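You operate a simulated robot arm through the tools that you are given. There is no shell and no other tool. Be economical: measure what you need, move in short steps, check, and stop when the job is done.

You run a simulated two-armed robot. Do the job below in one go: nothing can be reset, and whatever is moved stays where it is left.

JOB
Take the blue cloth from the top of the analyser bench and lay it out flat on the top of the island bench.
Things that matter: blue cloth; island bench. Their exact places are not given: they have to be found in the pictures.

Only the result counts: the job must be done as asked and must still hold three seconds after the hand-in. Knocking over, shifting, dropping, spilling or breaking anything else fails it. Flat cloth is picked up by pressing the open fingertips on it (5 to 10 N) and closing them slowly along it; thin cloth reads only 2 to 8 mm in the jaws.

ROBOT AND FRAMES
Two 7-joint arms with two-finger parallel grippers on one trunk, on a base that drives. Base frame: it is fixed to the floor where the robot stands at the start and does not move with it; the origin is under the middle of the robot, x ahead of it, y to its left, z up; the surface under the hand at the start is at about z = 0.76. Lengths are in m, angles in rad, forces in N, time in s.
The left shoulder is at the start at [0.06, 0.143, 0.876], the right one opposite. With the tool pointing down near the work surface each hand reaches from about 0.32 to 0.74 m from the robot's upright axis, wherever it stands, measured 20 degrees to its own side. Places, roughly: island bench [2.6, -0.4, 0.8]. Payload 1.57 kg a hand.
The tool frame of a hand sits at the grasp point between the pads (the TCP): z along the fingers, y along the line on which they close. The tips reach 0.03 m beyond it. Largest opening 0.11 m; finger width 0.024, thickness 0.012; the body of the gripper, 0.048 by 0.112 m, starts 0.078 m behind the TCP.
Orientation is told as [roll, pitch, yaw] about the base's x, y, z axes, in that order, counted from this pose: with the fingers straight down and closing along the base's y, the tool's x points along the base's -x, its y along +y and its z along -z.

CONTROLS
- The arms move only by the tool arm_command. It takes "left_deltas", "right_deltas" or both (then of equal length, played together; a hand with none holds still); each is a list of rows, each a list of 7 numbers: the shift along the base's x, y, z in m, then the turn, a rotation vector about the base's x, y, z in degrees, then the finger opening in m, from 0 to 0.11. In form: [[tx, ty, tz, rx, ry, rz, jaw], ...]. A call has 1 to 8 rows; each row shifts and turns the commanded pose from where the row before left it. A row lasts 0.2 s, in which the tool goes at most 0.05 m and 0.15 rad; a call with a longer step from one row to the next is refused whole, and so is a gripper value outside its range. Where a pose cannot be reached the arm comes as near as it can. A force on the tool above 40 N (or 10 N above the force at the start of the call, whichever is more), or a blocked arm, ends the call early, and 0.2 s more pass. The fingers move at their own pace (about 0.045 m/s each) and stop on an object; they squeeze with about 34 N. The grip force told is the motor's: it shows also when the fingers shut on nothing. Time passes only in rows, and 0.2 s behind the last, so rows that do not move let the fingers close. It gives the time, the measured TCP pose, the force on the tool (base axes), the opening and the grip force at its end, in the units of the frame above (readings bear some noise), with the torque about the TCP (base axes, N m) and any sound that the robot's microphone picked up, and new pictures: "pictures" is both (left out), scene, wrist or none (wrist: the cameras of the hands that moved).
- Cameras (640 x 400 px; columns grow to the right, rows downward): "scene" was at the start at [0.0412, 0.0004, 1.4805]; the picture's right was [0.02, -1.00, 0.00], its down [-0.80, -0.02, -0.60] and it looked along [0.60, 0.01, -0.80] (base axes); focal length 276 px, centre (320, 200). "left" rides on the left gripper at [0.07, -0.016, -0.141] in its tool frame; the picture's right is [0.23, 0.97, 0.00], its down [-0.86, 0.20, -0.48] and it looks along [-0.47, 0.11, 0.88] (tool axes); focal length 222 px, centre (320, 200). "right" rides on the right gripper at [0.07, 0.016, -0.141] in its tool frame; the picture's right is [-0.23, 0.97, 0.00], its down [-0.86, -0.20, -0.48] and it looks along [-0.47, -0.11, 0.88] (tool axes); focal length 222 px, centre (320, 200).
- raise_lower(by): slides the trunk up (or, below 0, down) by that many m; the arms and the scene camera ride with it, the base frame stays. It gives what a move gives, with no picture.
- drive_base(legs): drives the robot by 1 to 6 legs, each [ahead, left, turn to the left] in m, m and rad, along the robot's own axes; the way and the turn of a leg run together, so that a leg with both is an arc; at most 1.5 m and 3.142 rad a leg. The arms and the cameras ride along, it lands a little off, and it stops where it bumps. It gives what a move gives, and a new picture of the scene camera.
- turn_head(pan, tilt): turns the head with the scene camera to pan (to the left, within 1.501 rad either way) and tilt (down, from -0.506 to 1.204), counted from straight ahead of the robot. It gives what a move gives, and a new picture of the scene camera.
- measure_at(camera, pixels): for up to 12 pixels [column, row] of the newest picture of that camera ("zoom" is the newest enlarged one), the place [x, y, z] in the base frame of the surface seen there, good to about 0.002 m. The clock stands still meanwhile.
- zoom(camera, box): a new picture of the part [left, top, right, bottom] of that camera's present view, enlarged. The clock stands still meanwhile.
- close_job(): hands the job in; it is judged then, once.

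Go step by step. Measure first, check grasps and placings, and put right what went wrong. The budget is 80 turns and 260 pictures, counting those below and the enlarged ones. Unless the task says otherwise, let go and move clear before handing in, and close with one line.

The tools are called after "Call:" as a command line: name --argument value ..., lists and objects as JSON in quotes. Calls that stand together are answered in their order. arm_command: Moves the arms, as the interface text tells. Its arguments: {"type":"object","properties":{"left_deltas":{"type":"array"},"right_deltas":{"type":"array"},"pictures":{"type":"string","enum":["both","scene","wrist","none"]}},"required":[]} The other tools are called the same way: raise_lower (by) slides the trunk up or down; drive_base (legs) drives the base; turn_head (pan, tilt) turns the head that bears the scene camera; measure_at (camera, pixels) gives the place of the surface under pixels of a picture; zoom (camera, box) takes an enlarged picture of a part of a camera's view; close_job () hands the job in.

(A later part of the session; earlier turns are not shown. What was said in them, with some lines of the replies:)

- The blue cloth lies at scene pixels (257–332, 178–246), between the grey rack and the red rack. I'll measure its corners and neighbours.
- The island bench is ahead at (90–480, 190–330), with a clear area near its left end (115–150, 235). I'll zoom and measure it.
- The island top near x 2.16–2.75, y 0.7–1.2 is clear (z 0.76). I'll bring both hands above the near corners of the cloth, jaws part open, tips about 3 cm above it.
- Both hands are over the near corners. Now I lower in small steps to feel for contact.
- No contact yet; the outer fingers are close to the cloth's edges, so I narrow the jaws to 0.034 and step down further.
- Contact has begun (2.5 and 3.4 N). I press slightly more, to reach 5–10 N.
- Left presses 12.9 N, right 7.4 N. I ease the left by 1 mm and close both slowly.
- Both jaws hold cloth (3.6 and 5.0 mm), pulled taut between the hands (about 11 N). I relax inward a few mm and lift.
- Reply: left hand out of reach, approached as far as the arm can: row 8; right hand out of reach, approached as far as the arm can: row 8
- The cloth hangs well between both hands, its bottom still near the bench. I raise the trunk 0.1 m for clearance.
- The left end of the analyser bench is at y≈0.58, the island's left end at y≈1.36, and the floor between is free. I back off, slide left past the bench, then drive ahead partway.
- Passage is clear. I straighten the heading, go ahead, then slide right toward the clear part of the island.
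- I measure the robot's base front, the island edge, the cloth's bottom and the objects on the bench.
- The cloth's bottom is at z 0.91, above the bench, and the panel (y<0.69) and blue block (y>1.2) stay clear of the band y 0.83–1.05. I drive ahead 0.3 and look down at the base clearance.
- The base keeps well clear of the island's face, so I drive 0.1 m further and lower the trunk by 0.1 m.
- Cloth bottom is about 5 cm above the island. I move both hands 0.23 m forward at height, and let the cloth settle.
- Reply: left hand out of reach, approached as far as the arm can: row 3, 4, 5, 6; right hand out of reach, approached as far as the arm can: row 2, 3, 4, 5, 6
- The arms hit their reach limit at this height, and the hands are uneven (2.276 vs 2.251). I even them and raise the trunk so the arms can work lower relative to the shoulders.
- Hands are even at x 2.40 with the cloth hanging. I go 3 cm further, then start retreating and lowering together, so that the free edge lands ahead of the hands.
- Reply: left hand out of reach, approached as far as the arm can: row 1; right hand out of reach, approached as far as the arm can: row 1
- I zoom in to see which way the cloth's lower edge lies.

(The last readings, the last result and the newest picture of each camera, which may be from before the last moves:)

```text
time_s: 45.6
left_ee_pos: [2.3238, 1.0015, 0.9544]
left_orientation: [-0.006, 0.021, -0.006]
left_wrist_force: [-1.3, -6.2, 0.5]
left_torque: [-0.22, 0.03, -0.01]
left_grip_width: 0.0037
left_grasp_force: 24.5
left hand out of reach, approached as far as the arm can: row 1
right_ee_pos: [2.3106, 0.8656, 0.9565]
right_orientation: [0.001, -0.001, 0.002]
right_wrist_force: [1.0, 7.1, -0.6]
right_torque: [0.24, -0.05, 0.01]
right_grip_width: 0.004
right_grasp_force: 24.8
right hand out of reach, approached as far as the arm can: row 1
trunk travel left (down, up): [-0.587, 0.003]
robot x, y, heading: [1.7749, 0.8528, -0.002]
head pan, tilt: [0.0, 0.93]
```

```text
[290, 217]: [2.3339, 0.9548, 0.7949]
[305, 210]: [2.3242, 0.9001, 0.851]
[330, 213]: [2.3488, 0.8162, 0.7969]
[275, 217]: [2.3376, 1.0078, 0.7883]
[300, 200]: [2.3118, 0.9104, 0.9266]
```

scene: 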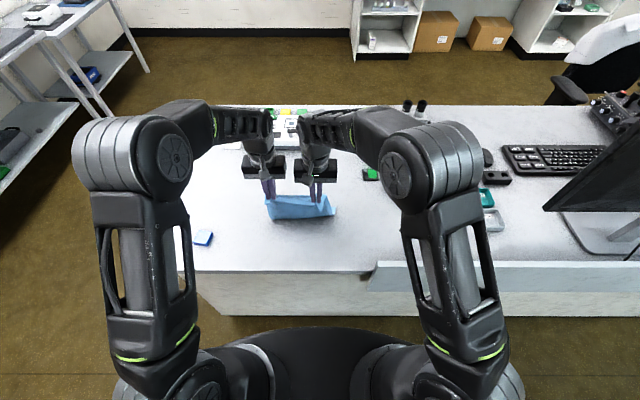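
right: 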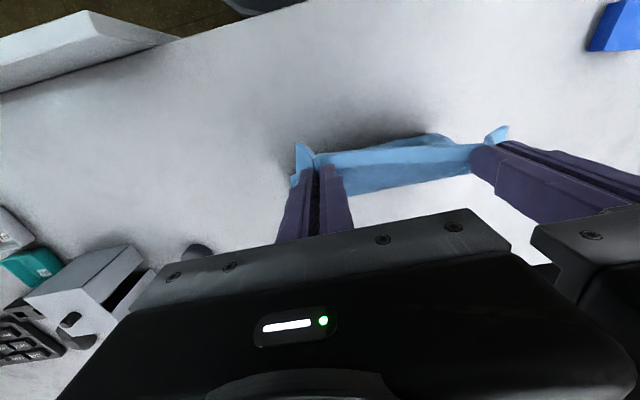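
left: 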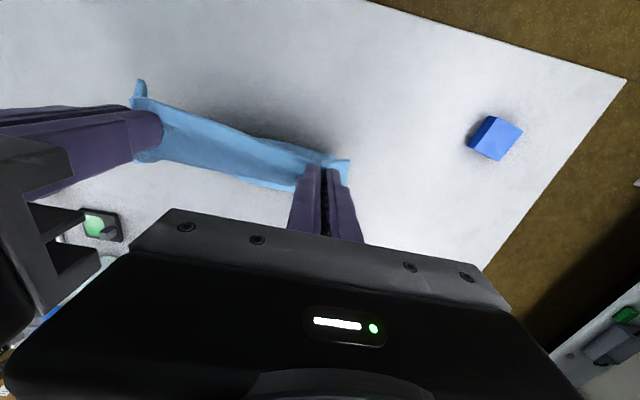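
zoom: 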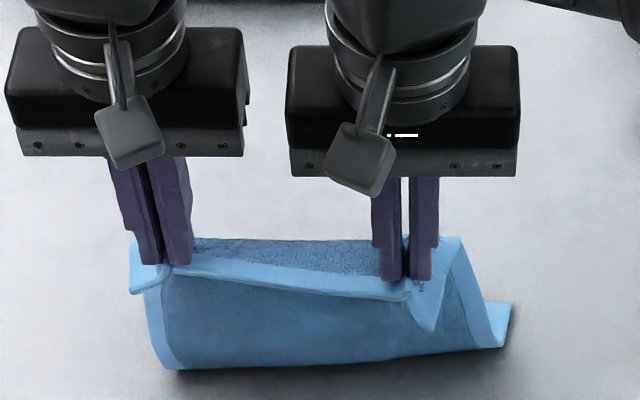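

The lower edge has turned forward (flap at the back right, bend at x≈2.335, z≈0.79), as wanted. I continue retreating and lowering, also evening the left hand.

Call:
arm_command --left_deltas '[[-0.036, 0, -0.02, 0, 0, 0, 0], [-0.031, 0, -0.03, 0, 0, 0, 0], [-0.02, 0, -0.033, 0, 0, 0, 0], [-0.015, 0, -0.035, 0, 0, 0, 0], [-0.01, 0, -0.025, 0, 0, 0, 0]]' --right_deltas '[[-0.03, 0, -0.02, 0, 0, 0, 0], [-0.025, 0, -0.03, 0, 0, 0, 0], [-0.02, 0, -0.035, 0, 0, 0, 0], [-0.015, 0, -0.035, 0, 0, 0, 0], [-0.01, 0, -0.025, 0, 0, 0, 0]]'

Call:
zoom --camera "scene" --box '[240, 150, 360, 250]'

```text
time_s: 46.8
left_ee_pos: [2.2192, 1.0006, 0.8114]
left_orientation: [-0.004, 0.019, -0.005]
left_wrist_force: [-0.7, -13.7, 0.5]
left_torque: [-0.41, 0.0, 0.02]
left_grip_width: 0.0038
left_grasp_force: 24.6
right_ee_pos: [2.2129, 0.862, 0.812]
right_orientation: [0.002, -0.002, 0.003]
right_wrist_force: [1.2, 13.9, 0.3]
right_torque: [0.42, -0.05, 0.0]
right_grip_width: 0.0039
right_grasp_force: 24.8
trunk travel left (down, up): [-0.587, 0.003]
robot x, y, heading: [1.7765, 0.8528, 0.004]
head pan, tilt: [0.0, 0.93]
```

scene: 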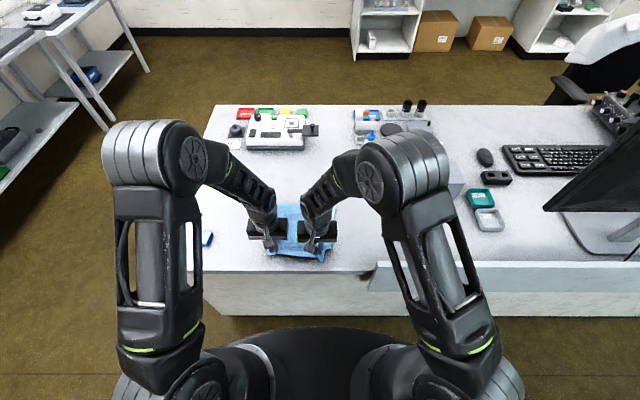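
right: 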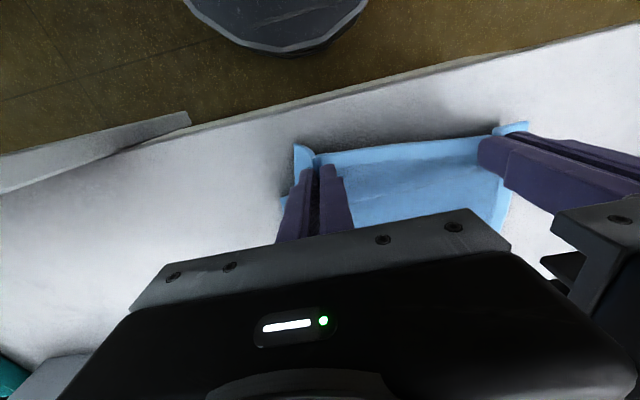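
left: 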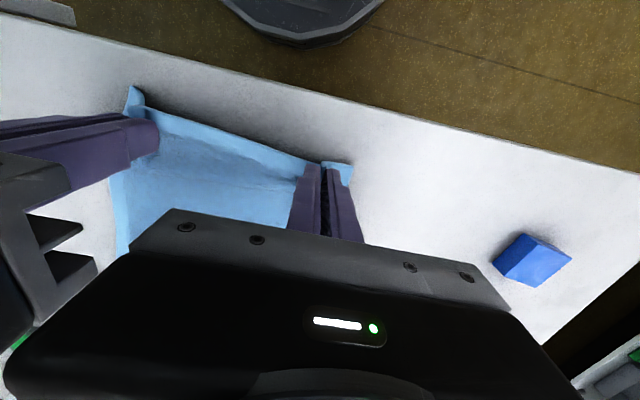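

```text
4.00 times, centred on (300, 200) of scene
```

zoom: 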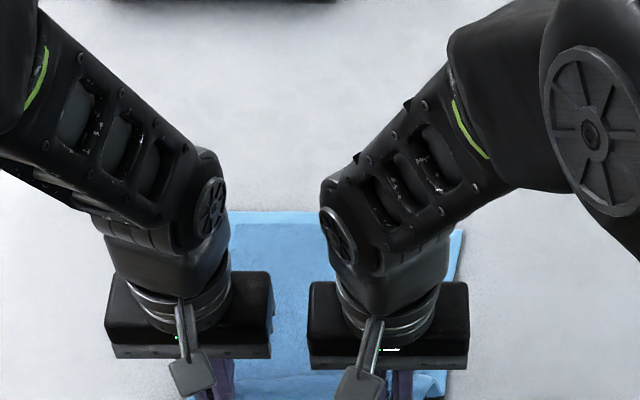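

The cloth is nearly laid out. I measure its far edge to see how much slack remains.

Call:
measure_at --camera "scene" --pixels '[[300, 205], [290, 204], [335, 211], [300, 225], [300, 240], [300, 256]]'

```text
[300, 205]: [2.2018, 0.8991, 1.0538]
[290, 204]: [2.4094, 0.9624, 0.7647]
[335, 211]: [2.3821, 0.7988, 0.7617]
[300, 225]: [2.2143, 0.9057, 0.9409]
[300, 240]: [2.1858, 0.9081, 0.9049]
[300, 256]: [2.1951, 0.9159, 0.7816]
```

The far edge is at x≈2.41 and the held edge ≈2.20, so roughly 3 cm slack remains (cloth length 0.247). I pull back 2.2 cm while lowering to the bench, and ease the sideways tension.

Call:
arm_command --left_deltas '[[-0.014, -0.001, -0.003, 0, 0, 0, 0], [-0.01, -0.001, -0.006, 0, 0, 0, 0], [0, 0, -0.006, 0, 0, 0, 0], [0, 0, 0, 0, 0, 0, 0]]' --right_deltas '[[-0.01, 0.001, -0.003, 0, 0, 0, 0], [-0.01, 0.001, -0.006, 0, 0, 0, 0], [0, 0, -0.006, 0, 0, 0, 0], [0, 0, 0, 0, 0, 0, 0]]' --pictures "both"

Call:
measure_at --camera "scene" --pixels '[[300, 212], [294, 208], [297, 210], [300, 262], [300, 272], [270, 270]]'

```text
time_s: 47.8
left_ee_pos: [2.1941, 0.9998, 0.7973]
left_orientation: [-0.003, 0.021, -0.006]
left_wrist_force: [-0.8, -2.4, -0.9]
left_torque: [-0.07, 0.02, -0.03]
left_grip_width: 0.0036
left_grasp_force: 24.5
right_ee_pos: [2.1906, 0.8655, 0.7979]
right_orientation: [0.0, 0.0, 0.001]
right_wrist_force: [-0.6, 3.0, 0.7]
right_torque: [0.07, 0.03, 0.02]
right_grip_width: 0.0039
right_grasp_force: 25.3
trunk travel left (down, up): [-0.587, 0.003]
robot x, y, heading: [1.7752, 0.8533, 0.001]
head pan, tilt: [0.0, 0.93]
```

scene: 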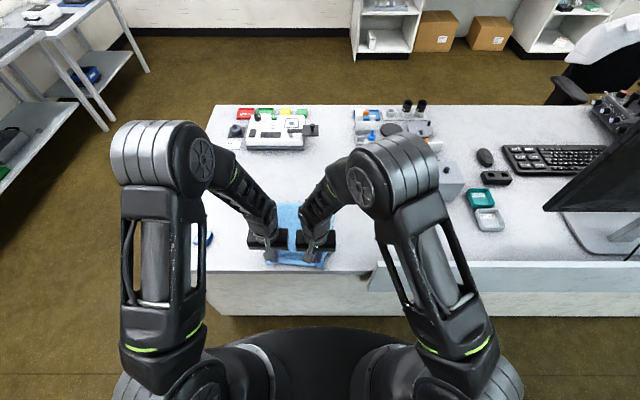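
right: 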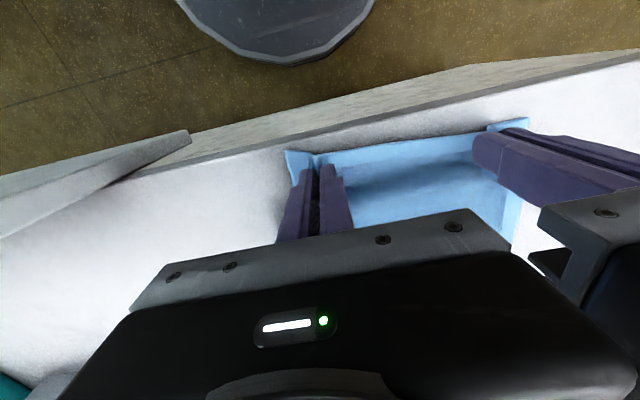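
left: 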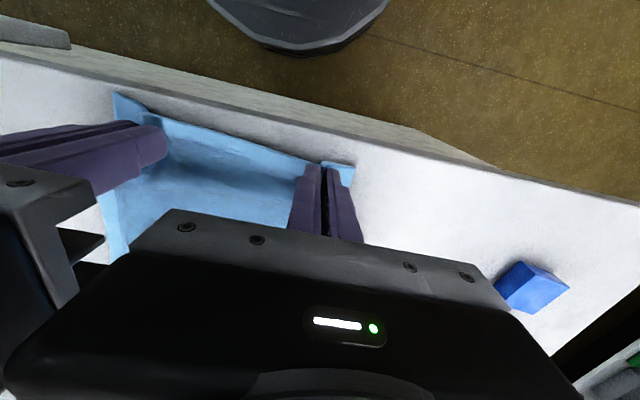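

```text
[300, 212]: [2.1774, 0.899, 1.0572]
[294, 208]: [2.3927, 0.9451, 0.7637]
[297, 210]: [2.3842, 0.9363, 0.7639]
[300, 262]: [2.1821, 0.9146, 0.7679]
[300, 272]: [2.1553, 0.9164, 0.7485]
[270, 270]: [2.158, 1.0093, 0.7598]
```

The near edge is at about x 2.175, just inside the bench edge (2.155). I lower onto the bench and open slowly, so the fingers spread the gathered cloth.

Call:
arm_command --left_deltas '[[0, 0, -0.002, 0, 0, 0, 0], [0, 0, -0.001, 0, 0, 0, 0.006], [0, 0, 0, 0, 0, 0, 0.012], [0, 0, 0, 0, 0, 0, 0.018], [0, 0, 0, 0, 0, 0, 0.024], [0, 0, 0, 0, 0, 0, 0.03], [0, 0, 0, 0, 0, 0, 0.036], [0, 0, 0, 0, 0, 0, 0.036]]' --right_deltas '[[0, 0, -0.002, 0, 0, 0, 0], [0, 0, -0.001, 0, 0, 0, 0.006], [0, 0, 0, 0, 0, 0, 0.012], [0, 0, 0, 0, 0, 0, 0.018], [0, 0, 0, 0, 0, 0, 0.024], [0, 0, 0, 0, 0, 0, 0.03], [0, 0, 0, 0, 0, 0, 0.036], [0, 0, 0, 0, 0, 0, 0.036]]' --pictures "wrist"

```text
time_s: 49.6
left_ee_pos: [2.1932, 0.9983, 0.7947]
left_orientation: [-0.003, 0.021, -0.004]
left_wrist_force: [0.0, 0.2, 1.0]
left_torque: [0.0, -0.02, -0.02]
left_grip_width: 0.0343
left_grasp_force: 0.2
right_ee_pos: [2.1887, 0.8666, 0.7959]
right_orientation: [0.0, 0.0, 0.0]
right_wrist_force: [0.6, -0.6, 0.4]
right_torque: [0.02, -0.01, -0.01]
right_grip_width: 0.0357
right_grasp_force: 0.1
trunk travel left (down, up): [-0.587, 0.003]
robot x, y, heading: [1.7786, 0.8531, 0.001]
head pan, tilt: [0.0, 0.93]
```

right: 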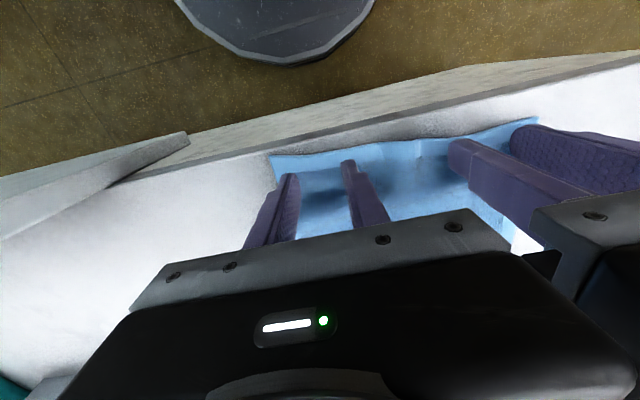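
left: 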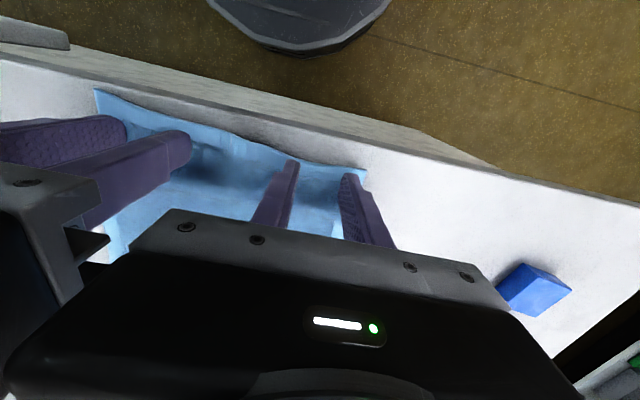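

The cloth is released and spread out. I lift both hands straight up, then move them apart to see it.

Call:
arm_command --left_deltas '[[0, 0, 0.02, 0, 0, 0, 0.036], [0, 0, 0.04, 0, 0, 0, 0.036], [0, 0, 0.045, 0, 0, 0, 0.036], [0, 0, 0.045, 0, 0, 0, 0.036], [0, 0.045, 0.01, 0, 0, 0, 0.036], [0, 0.045, 0.01, 0, 0, 0, 0.036], [0, 0.045, 0, 0, 0, 0, 0.036], [0, 0.045, 0, 0, 0, 0, 0.036]]' --right_deltas '[[0, 0, 0.02, 0, 0, 0, 0.036], [0, 0, 0.04, 0, 0, 0, 0.036], [0, 0, 0.045, 0, 0, 0, 0.036], [0, 0, 0.045, 0, 0, 0, 0.036], [0, -0.045, 0.01, 0, 0, 0, 0.036], [0, -0.045, 0.01, 0, 0, 0, 0.036], [0, -0.045, 0, 0, 0, 0, 0.036], [0, -0.045, 0, 0, 0, 0, 0.036]]'

Call:
zoom --camera "scene" --box '[230, 180, 370, 290]'

```text
time_s: 51.4
left_ee_pos: [2.1949, 1.1774, 0.9648]
left_orientation: [-0.002, 0.021, -0.008]
left_wrist_force: [0.0, -0.4, 0.8]
left_torque: [-0.01, -0.04, -0.01]
left_grip_width: 0.0362
left_grasp_force: 0.0
right_ee_pos: [2.1859, 0.6868, 0.9661]
right_orientation: [0.0, 0.0, 0.004]
right_wrist_force: [0.5, 0.3, 0.2]
right_torque: [-0.02, 0.01, 0.01]
right_grip_width: 0.0362
right_grasp_force: 0.0
trunk travel left (down, up): [-0.587, 0.003]
robot x, y, heading: [1.7723, 0.8541, 0.001]
head pan, tilt: [0.0, 0.93]
```

scene: 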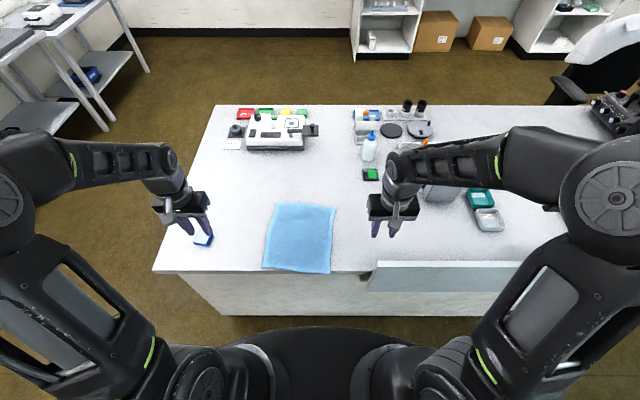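
right: 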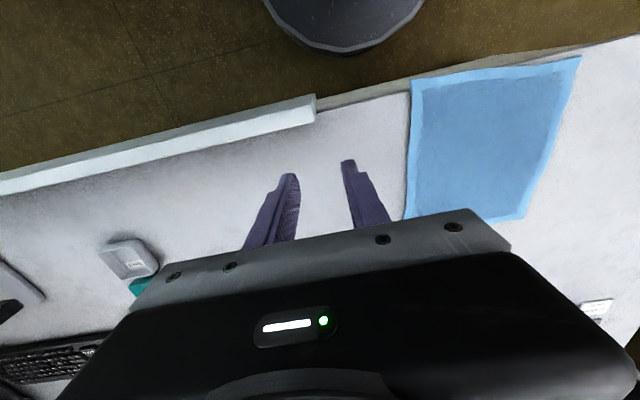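
left: 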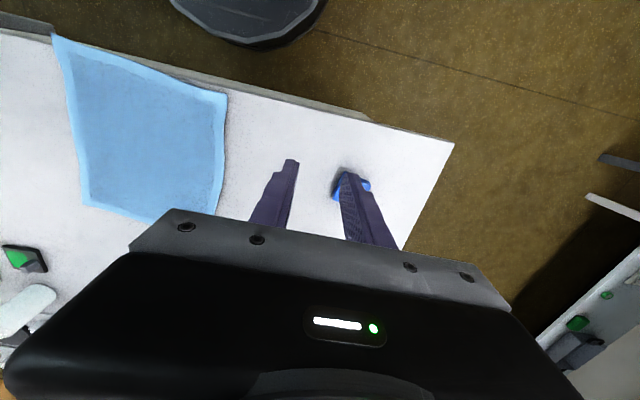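

```text
3.64 times, centred on (300, 235) of scene
```

zoom: 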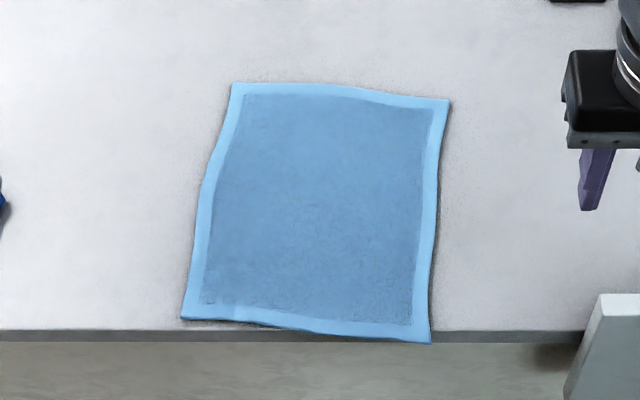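

The cloth lies flat, but its near-right corner seems at or over the bench edge (zoom 430,342). I measure it.

Call:
measure_at --camera "zoom" --pixels '[[232, 86], [446, 103], [428, 339], [185, 316], [320, 200], [310, 328], [380, 335], [480, 330], [150, 328], [200, 200], [434, 220], [340, 87]]'

```text
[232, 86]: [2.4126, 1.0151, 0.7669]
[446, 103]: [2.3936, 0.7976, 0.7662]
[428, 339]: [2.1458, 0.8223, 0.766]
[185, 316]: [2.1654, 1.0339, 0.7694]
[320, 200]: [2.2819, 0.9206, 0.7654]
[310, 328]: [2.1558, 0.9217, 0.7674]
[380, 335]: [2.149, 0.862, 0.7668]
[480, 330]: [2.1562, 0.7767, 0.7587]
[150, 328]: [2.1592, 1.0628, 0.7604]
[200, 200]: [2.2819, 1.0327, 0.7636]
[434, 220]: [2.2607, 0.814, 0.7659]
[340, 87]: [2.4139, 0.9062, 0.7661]
```

The near-right corner hangs about 1 cm over the edge. I'll grip the far corners the same way and draw the cloth about 5 cm inward; first I move the hands above the far corners.

Call:
arm_command --left_deltas '[[0.0333, -0.033, 0, 0, 0, 0, 0.034], [0.0333, -0.033, 0, 0, 0, 0, 0.034], [0.0333, -0.033, 0, 0, 0, 0, 0.034], [0.0333, -0.033, 0, 0, 0, 0, 0.034], [0.0333, -0.033, 0, 0, 0, 0, 0.034], [0.0333, -0.033, 0, 0, 0, 0, 0.034], [0, 0, -0.045, 0, 0, 0, 0.034], [0, 0, -0.045, 0, 0, 0, 0.034]]' --right_deltas '[[0.032, 0.025, 0, 0, 0, 0, 0.034], [0.032, 0.025, 0, 0, 0, 0, 0.034], [0.032, 0.025, 0, 0, 0, 0, 0.034], [0.032, 0.025, 0, 0, 0, 0, 0.034], [0.032, 0.025, 0, 0, 0, 0, 0.034], [0.032, 0.024, 0, 0, 0, 0, 0.034], [0, 0, -0.045, 0, 0, 0, 0.034], [0, 0, -0.045, 0, 0, 0, 0.034]]'

```text
time_s: 53.2
left_ee_pos: [2.3929, 0.9805, 0.8736]
left_orientation: [-0.005, 0.022, -0.004]
left_wrist_force: [0.8, -0.2, -0.4]
left_torque: [-0.03, 0.04, 0.01]
left_grip_width: 0.034
left_grasp_force: 0.2
right_ee_pos: [2.38, 0.8365, 0.8755]
right_orientation: [0.001, 0.002, 0.0]
right_wrist_force: [-0.6, 0.0, -0.1]
right_torque: [-0.04, 0.02, -0.04]
right_grip_width: 0.034
right_grasp_force: 0.0
trunk travel left (down, up): [-0.587, 0.003]
robot x, y, heading: [1.7764, 0.8506, -0.001]
head pan, tilt: [0.0, 0.93]
```

scene: 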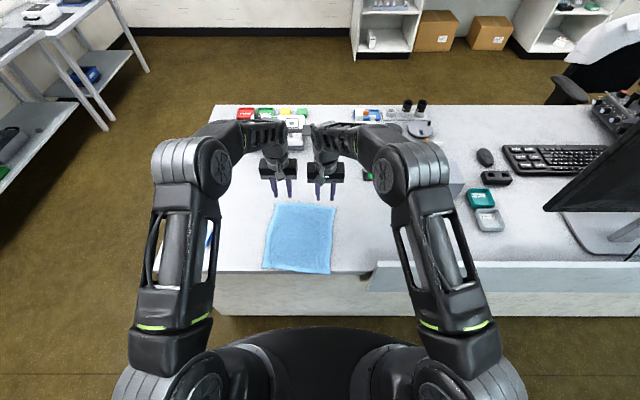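
right: 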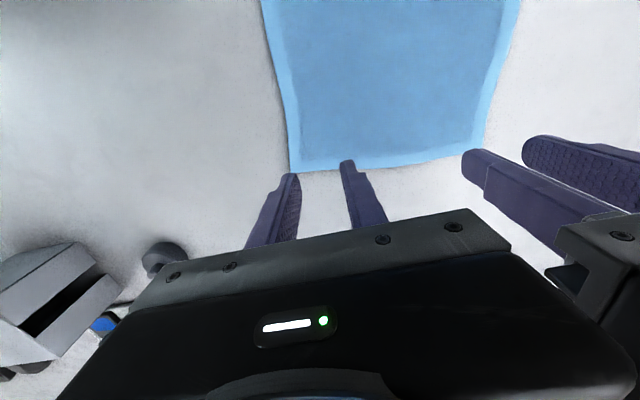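
left: 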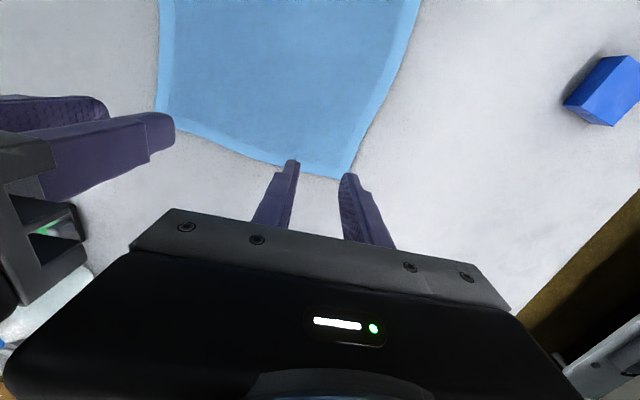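

Hands are above the far corners. I lower to just above the cloth and check the alignment.

Call:
arm_command --left_deltas '[[0, 0, -0.035, 0, 0, 0, 0.034], [0, -0.002, -0.028, 0, 0, 0, 0.034], [0, 0, -0.01, 0, 0, 0, 0.034]]' --right_deltas '[[0, 0, -0.035, 0, 0, 0, 0.034], [0, 0, -0.03, 0, 0, 0, 0.034], [0, 0, -0.01, 0, 0, 0, 0.034]]' --pictures "wrist"

```text
time_s: 54.0
left_ee_pos: [2.3945, 0.9766, 0.8015]
left_orientation: [-0.003, 0.021, -0.005]
left_wrist_force: [0.3, 0.0, 0.3]
left_torque: [0.02, 0.0, 0.0]
left_grip_width: 0.0339
left_grasp_force: 0.1
right_ee_pos: [2.3821, 0.8382, 0.7991]
right_orientation: [0.0, 0.0, 0.002]
right_wrist_force: [0.2, 0.5, 0.2]
right_torque: [0.0, -0.01, 0.02]
right_grip_width: 0.0339
right_grasp_force: 0.1
trunk travel left (down, up): [-0.587, 0.003]
robot x, y, heading: [1.7754, 0.8508, 0.002]
head pan, tilt: [0.0, 0.93]
```

right: 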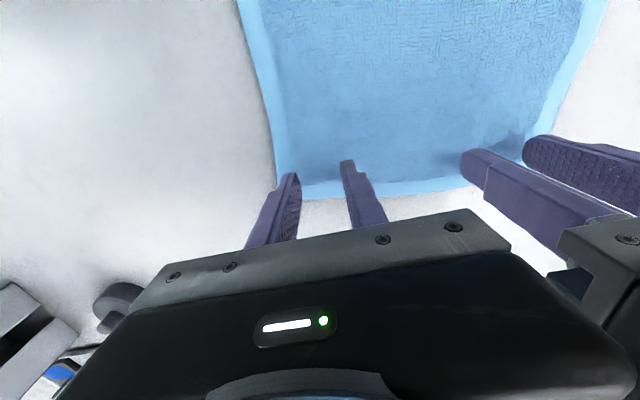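
left: 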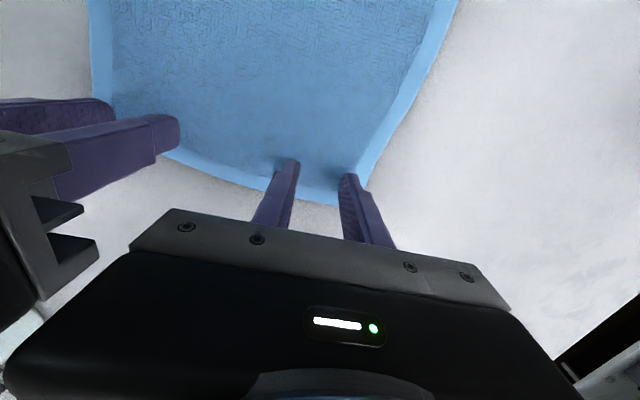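

Alignment is good; I shift the right slightly inward and step down into contact.

Call:
arm_command --left_deltas '[[-0.003, 0, -0.003, 0, 0, 0, 0.034], [0, 0, -0.003, 0, 0, 0, 0.034], [0, 0, -0.002, 0, 0, 0, 0.034], [0, 0, 0, 0, 0, 0, 0.034]]' --right_deltas '[[-0.004, 0.003, -0.002, 0, 0, 0, 0.034], [0, 0, -0.002, 0, 0, 0, 0.034], [0, 0, -0.002, 0, 0, 0, 0.034], [0, 0, 0, 0, 0, 0, 0.034]]' --pictures "none"

```text
time_s: 55.0
left_ee_pos: [2.3899, 0.9792, 0.7943]
left_orientation: [-0.003, 0.019, -0.005]
left_wrist_force: [1.0, -0.2, 3.3]
left_torque: [0.01, -0.1, 0.01]
left_grip_width: 0.0342
left_grasp_force: 0.0
right_ee_pos: [2.3786, 0.8397, 0.7942]
right_orientation: [0.002, -0.001, 0.0]
right_wrist_force: [-0.2, 1.5, 2.4]
right_torque: [0.05, 0.0, 0.03]
right_grip_width: 0.0341
right_grasp_force: 0.0
trunk travel left (down, up): [-0.587, 0.003]
robot x, y, heading: [1.7726, 0.8537, -0.005]
head pan, tilt: [0.0, 0.93]
```

Contact (3.3 and 2.4 N). I press about 1 mm more and close slowly.

Call:
arm_command --left_deltas '[[0, 0, -0.001, 0, 0, 0, 0.034], [0, 0, 0, 0, 0, 0, 0.028], [0, 0, 0, 0, 0, 0, 0.022], [0, 0, 0, 0, 0, 0, 0.016], [0, 0, 0, 0, 0, 0, 0.01], [0, 0, 0, 0, 0, 0, 0.004], [0, 0, 0, 0, 0, 0, 0], [0, 0, 0, 0, 0, 0, 0]]' --right_deltas '[[0, 0, -0.0014, 0, 0, 0, 0.034], [0, 0, 0, 0, 0, 0, 0.028], [0, 0, 0, 0, 0, 0, 0.022], [0, 0, 0, 0, 0, 0, 0.016], [0, 0, 0, 0, 0, 0, 0.01], [0, 0, 0, 0, 0, 0, 0.004], [0, 0, 0, 0, 0, 0, 0], [0, 0, 0, 0, 0, 0, 0]]' --pictures "wrist"

```text
time_s: 56.8
left_ee_pos: [2.3902, 0.9777, 0.7934]
left_orientation: [-0.005, 0.019, -0.005]
left_wrist_force: [0.4, -10.4, 9.8]
left_torque: [-0.31, -0.01, 0.02]
left_grip_width: 0.004
left_grasp_force: 24.7
right_ee_pos: [2.3775, 0.8403, 0.7936]
right_orientation: [0.002, -0.001, 0.004]
right_wrist_force: [1.1, 11.5, 7.6]
right_torque: [0.33, -0.02, -0.05]
right_grip_width: 0.0037
right_grasp_force: 24.4
trunk travel left (down, up): [-0.587, 0.003]
robot x, y, heading: [1.777, 0.8517, 0.002]
head pan, tilt: [0.0, 0.93]
```

right: 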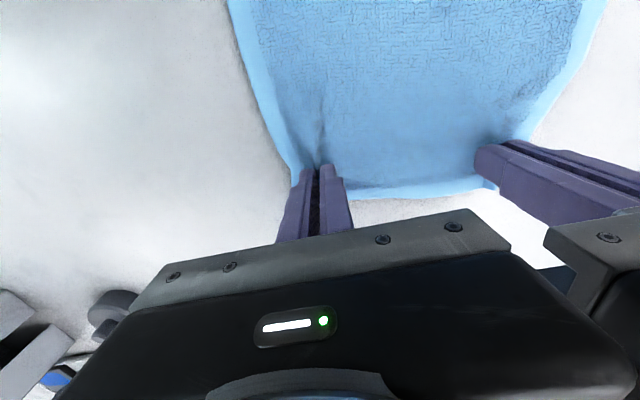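
left: 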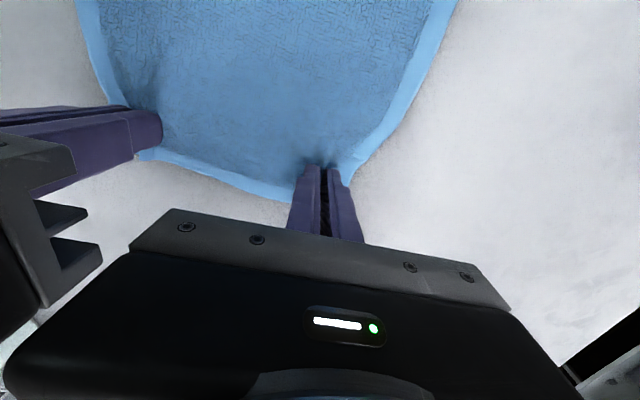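

Both far corners are held (4 mm each). I raise them 4 mm and draw forward 5–6 cm, the right a bit more to square the cloth.

Call:
arm_command --left_deltas '[[0, -0.002, 0.004, 0, 0, 0, 0], [0.01, 0, 0, 0, 0, 0, 0], [0.012, 0, 0, 0, 0, 0, 0], [0.012, 0, 0, 0, 0, 0, 0], [0.01, 0, 0, 0, 0, 0, 0], [0, 0, -0.003, 0, 0, 0, 0], [0, 0, 0, 0, 0, 0, 0]]' --right_deltas '[[0, 0.002, 0.004, 0, 0, 0, 0], [0.013, 0, 0, 0, 0, 0, 0], [0.015, 0, 0, 0, 0, 0, 0], [0.015, 0, 0, 0, 0, 0, 0], [0.013, 0, 0, 0, 0, 0, 0], [0, 0, -0.003, 0, 0, 0, 0], [0, 0, 0, 0, 0, 0, 0]]'

Call:
zoom --camera "scene" --box '[230, 170, 370, 290]'

```text
time_s: 58.4
left_ee_pos: [2.4343, 0.9754, 0.7937]
left_orientation: [-0.003, 0.019, -0.006]
left_wrist_force: [0.0, -5.7, 3.7]
left_torque: [-0.14, -0.06, 0.06]
left_grip_width: 0.0041
left_grasp_force: 24.8
right_ee_pos: [2.4343, 0.8408, 0.794]
right_orientation: [-0.001, -0.001, 0.002]
right_wrist_force: [-0.5, 6.6, 3.8]
right_torque: [0.18, 0.03, 0.04]
right_grip_width: 0.004
right_grasp_force: 24.9
trunk travel left (down, up): [-0.587, 0.003]
robot x, y, heading: [1.7728, 0.8499, 0.003]
head pan, tilt: [0.0, 0.93]
```

scene: 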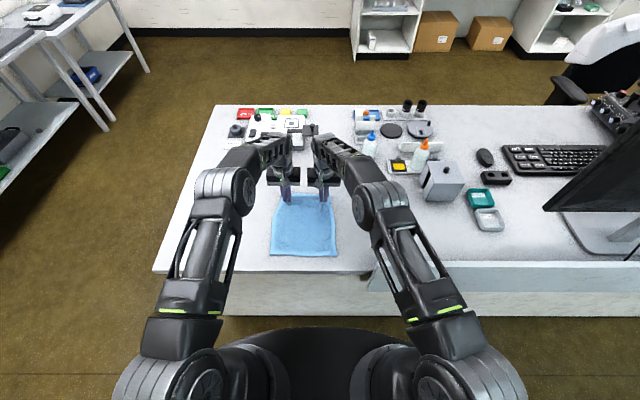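
right: 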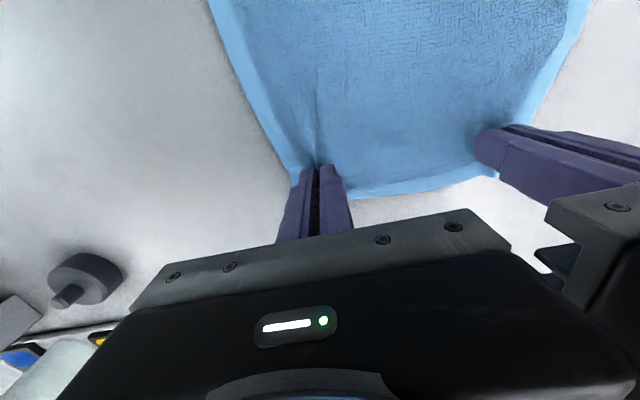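
left: 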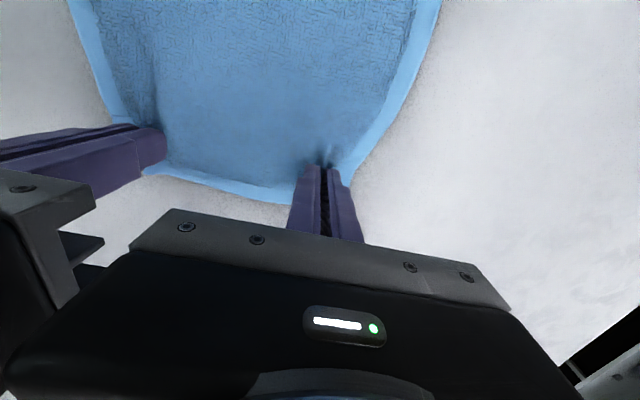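

```text
3.33 times, centred on (300, 230) of scene
```

zoom: 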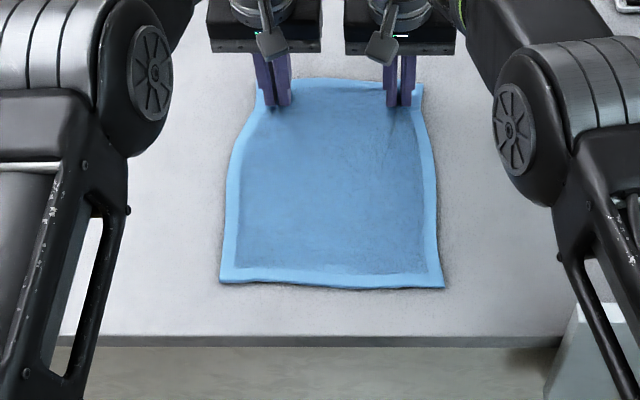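

The cloth is now well inside the edge and squared. I open slowly and lift away.

Call:
arm_command --left_deltas '[[0, 0, 0, 0, 0, 0, 0.006], [0, 0, 0, 0, 0, 0, 0.012], [0, 0, 0, 0, 0, 0, 0.018], [0, 0, 0, 0, 0, 0, 0.024], [0, 0, 0, 0, 0, 0, 0.03], [0, 0, 0, 0, 0, 0, 0.036], [0, 0, 0.01, 0, 0, 0, 0.036], [0, 0, 0.03, 0, 0, 0, 0.036]]' --right_deltas '[[0, 0, 0, 0, 0, 0, 0.006], [0, 0, 0, 0, 0, 0, 0.012], [0, 0, 0, 0, 0, 0, 0.018], [0, 0, 0, 0, 0, 0, 0.024], [0, 0, 0, 0, 0, 0, 0.03], [0, 0, 0, 0, 0, 0, 0.036], [0, 0, 0.01, 0, 0, 0, 0.036], [0, 0, 0.03, 0, 0, 0, 0.036]]' --pictures "none"

Call:
arm_command --left_deltas '[[0, 0, 0.045, 0, 0, 0, 0.036], [0, 0, 0.045, 0, 0, 0, 0.036], [-0.045, 0.0, 0.01, 0, 0, 0, 0.036], [-0.04, 0.02, 0, 0, 0, 0, 0.036], [-0.035, 0.03, 0, 0, 0, 0, 0.036], [-0.03, 0.035, 0, 0, 0, 0, 0.036], [-0.03, 0.035, 0, 0, 0, 0, 0.036], [-0.03, 0.035, 0, 0, 0, 0, 0.036]]' --right_deltas '[[0, 0, 0.045, 0, 0, 0, 0.036], [0, 0, 0.045, 0, 0, 0, 0.036], [-0.045, 0.0, 0.01, 0, 0, 0, 0.036], [-0.04, -0.02, 0, 0, 0, 0, 0.036], [-0.035, -0.03, 0, 0, 0, 0, 0.036], [-0.03, -0.035, 0, 0, 0, 0, 0.036], [-0.03, -0.035, 0, 0, 0, 0, 0.036], [-0.03, -0.035, 0, 0, 0, 0, 0.036]]' --pictures "scene"

Call:
zoom --camera "scene" --box '[230, 170, 370, 290]'

```text
time_s: 60.2
left_ee_pos: [2.4356, 0.977, 0.832]
left_orientation: [-0.002, 0.022, -0.005]
left_wrist_force: [-0.7, -0.5, 0.2]
left_torque: [0.05, 0.0, 0.04]
left_grip_width: 0.0361
left_grasp_force: 0.0
right_ee_pos: [2.4307, 0.8409, 0.8346]
right_orientation: [0.0, 0.003, 0.002]
right_wrist_force: [0.1, 0.5, -1.3]
right_torque: [-0.02, 0.0, -0.01]
right_grip_width: 0.0361
right_grasp_force: 0.0
trunk travel left (down, up): [-0.587, 0.003]
robot x, y, heading: [1.7734, 0.8559, 0.001]
head pan, tilt: [0.0, 0.93]
```

```text
time_s: 62.0
left_ee_pos: [2.2245, 1.1303, 0.9347]
left_orientation: [-0.003, 0.018, -0.006]
left_wrist_force: [0.1, 0.3, -0.7]
left_torque: [0.01, -0.05, 0.02]
left_grip_width: 0.0359
left_grasp_force: 0.0
right_ee_pos: [2.2217, 0.6875, 0.9309]
right_orientation: [-0.001, -0.001, 0.002]
right_wrist_force: [0.6, -0.5, -1.0]
right_torque: [0.0, -0.07, 0.0]
right_grip_width: 0.0358
right_grasp_force: 0.1
trunk travel left (down, up): [-0.587, 0.003]
robot x, y, heading: [1.7727, 0.8524, -0.0]
head pan, tilt: [0.0, 0.93]
```

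scene: 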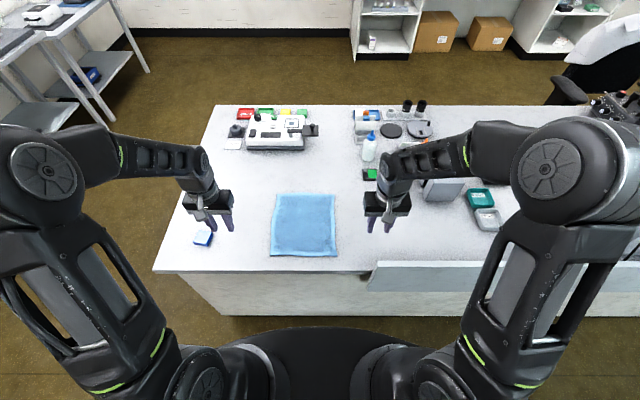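

```text
3.33 times, centred on (300, 230) of scene
```

zoom: 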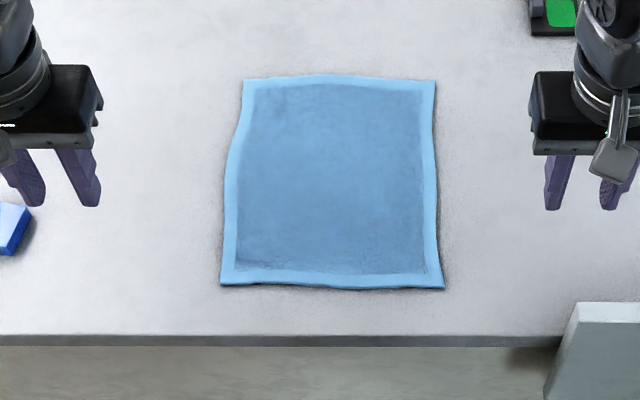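

The cloth lies flat and fully on the island top (scene 271–337, 194–257), with nothing else disturbed and both hands clear. I'm handing in.

Call:
close_job

```text
The job is handed in.
```

The blue cloth is laid out flat on the island bench, fully inside its edges; I saw nothing else move, both hands are clear, and the job is handed in.
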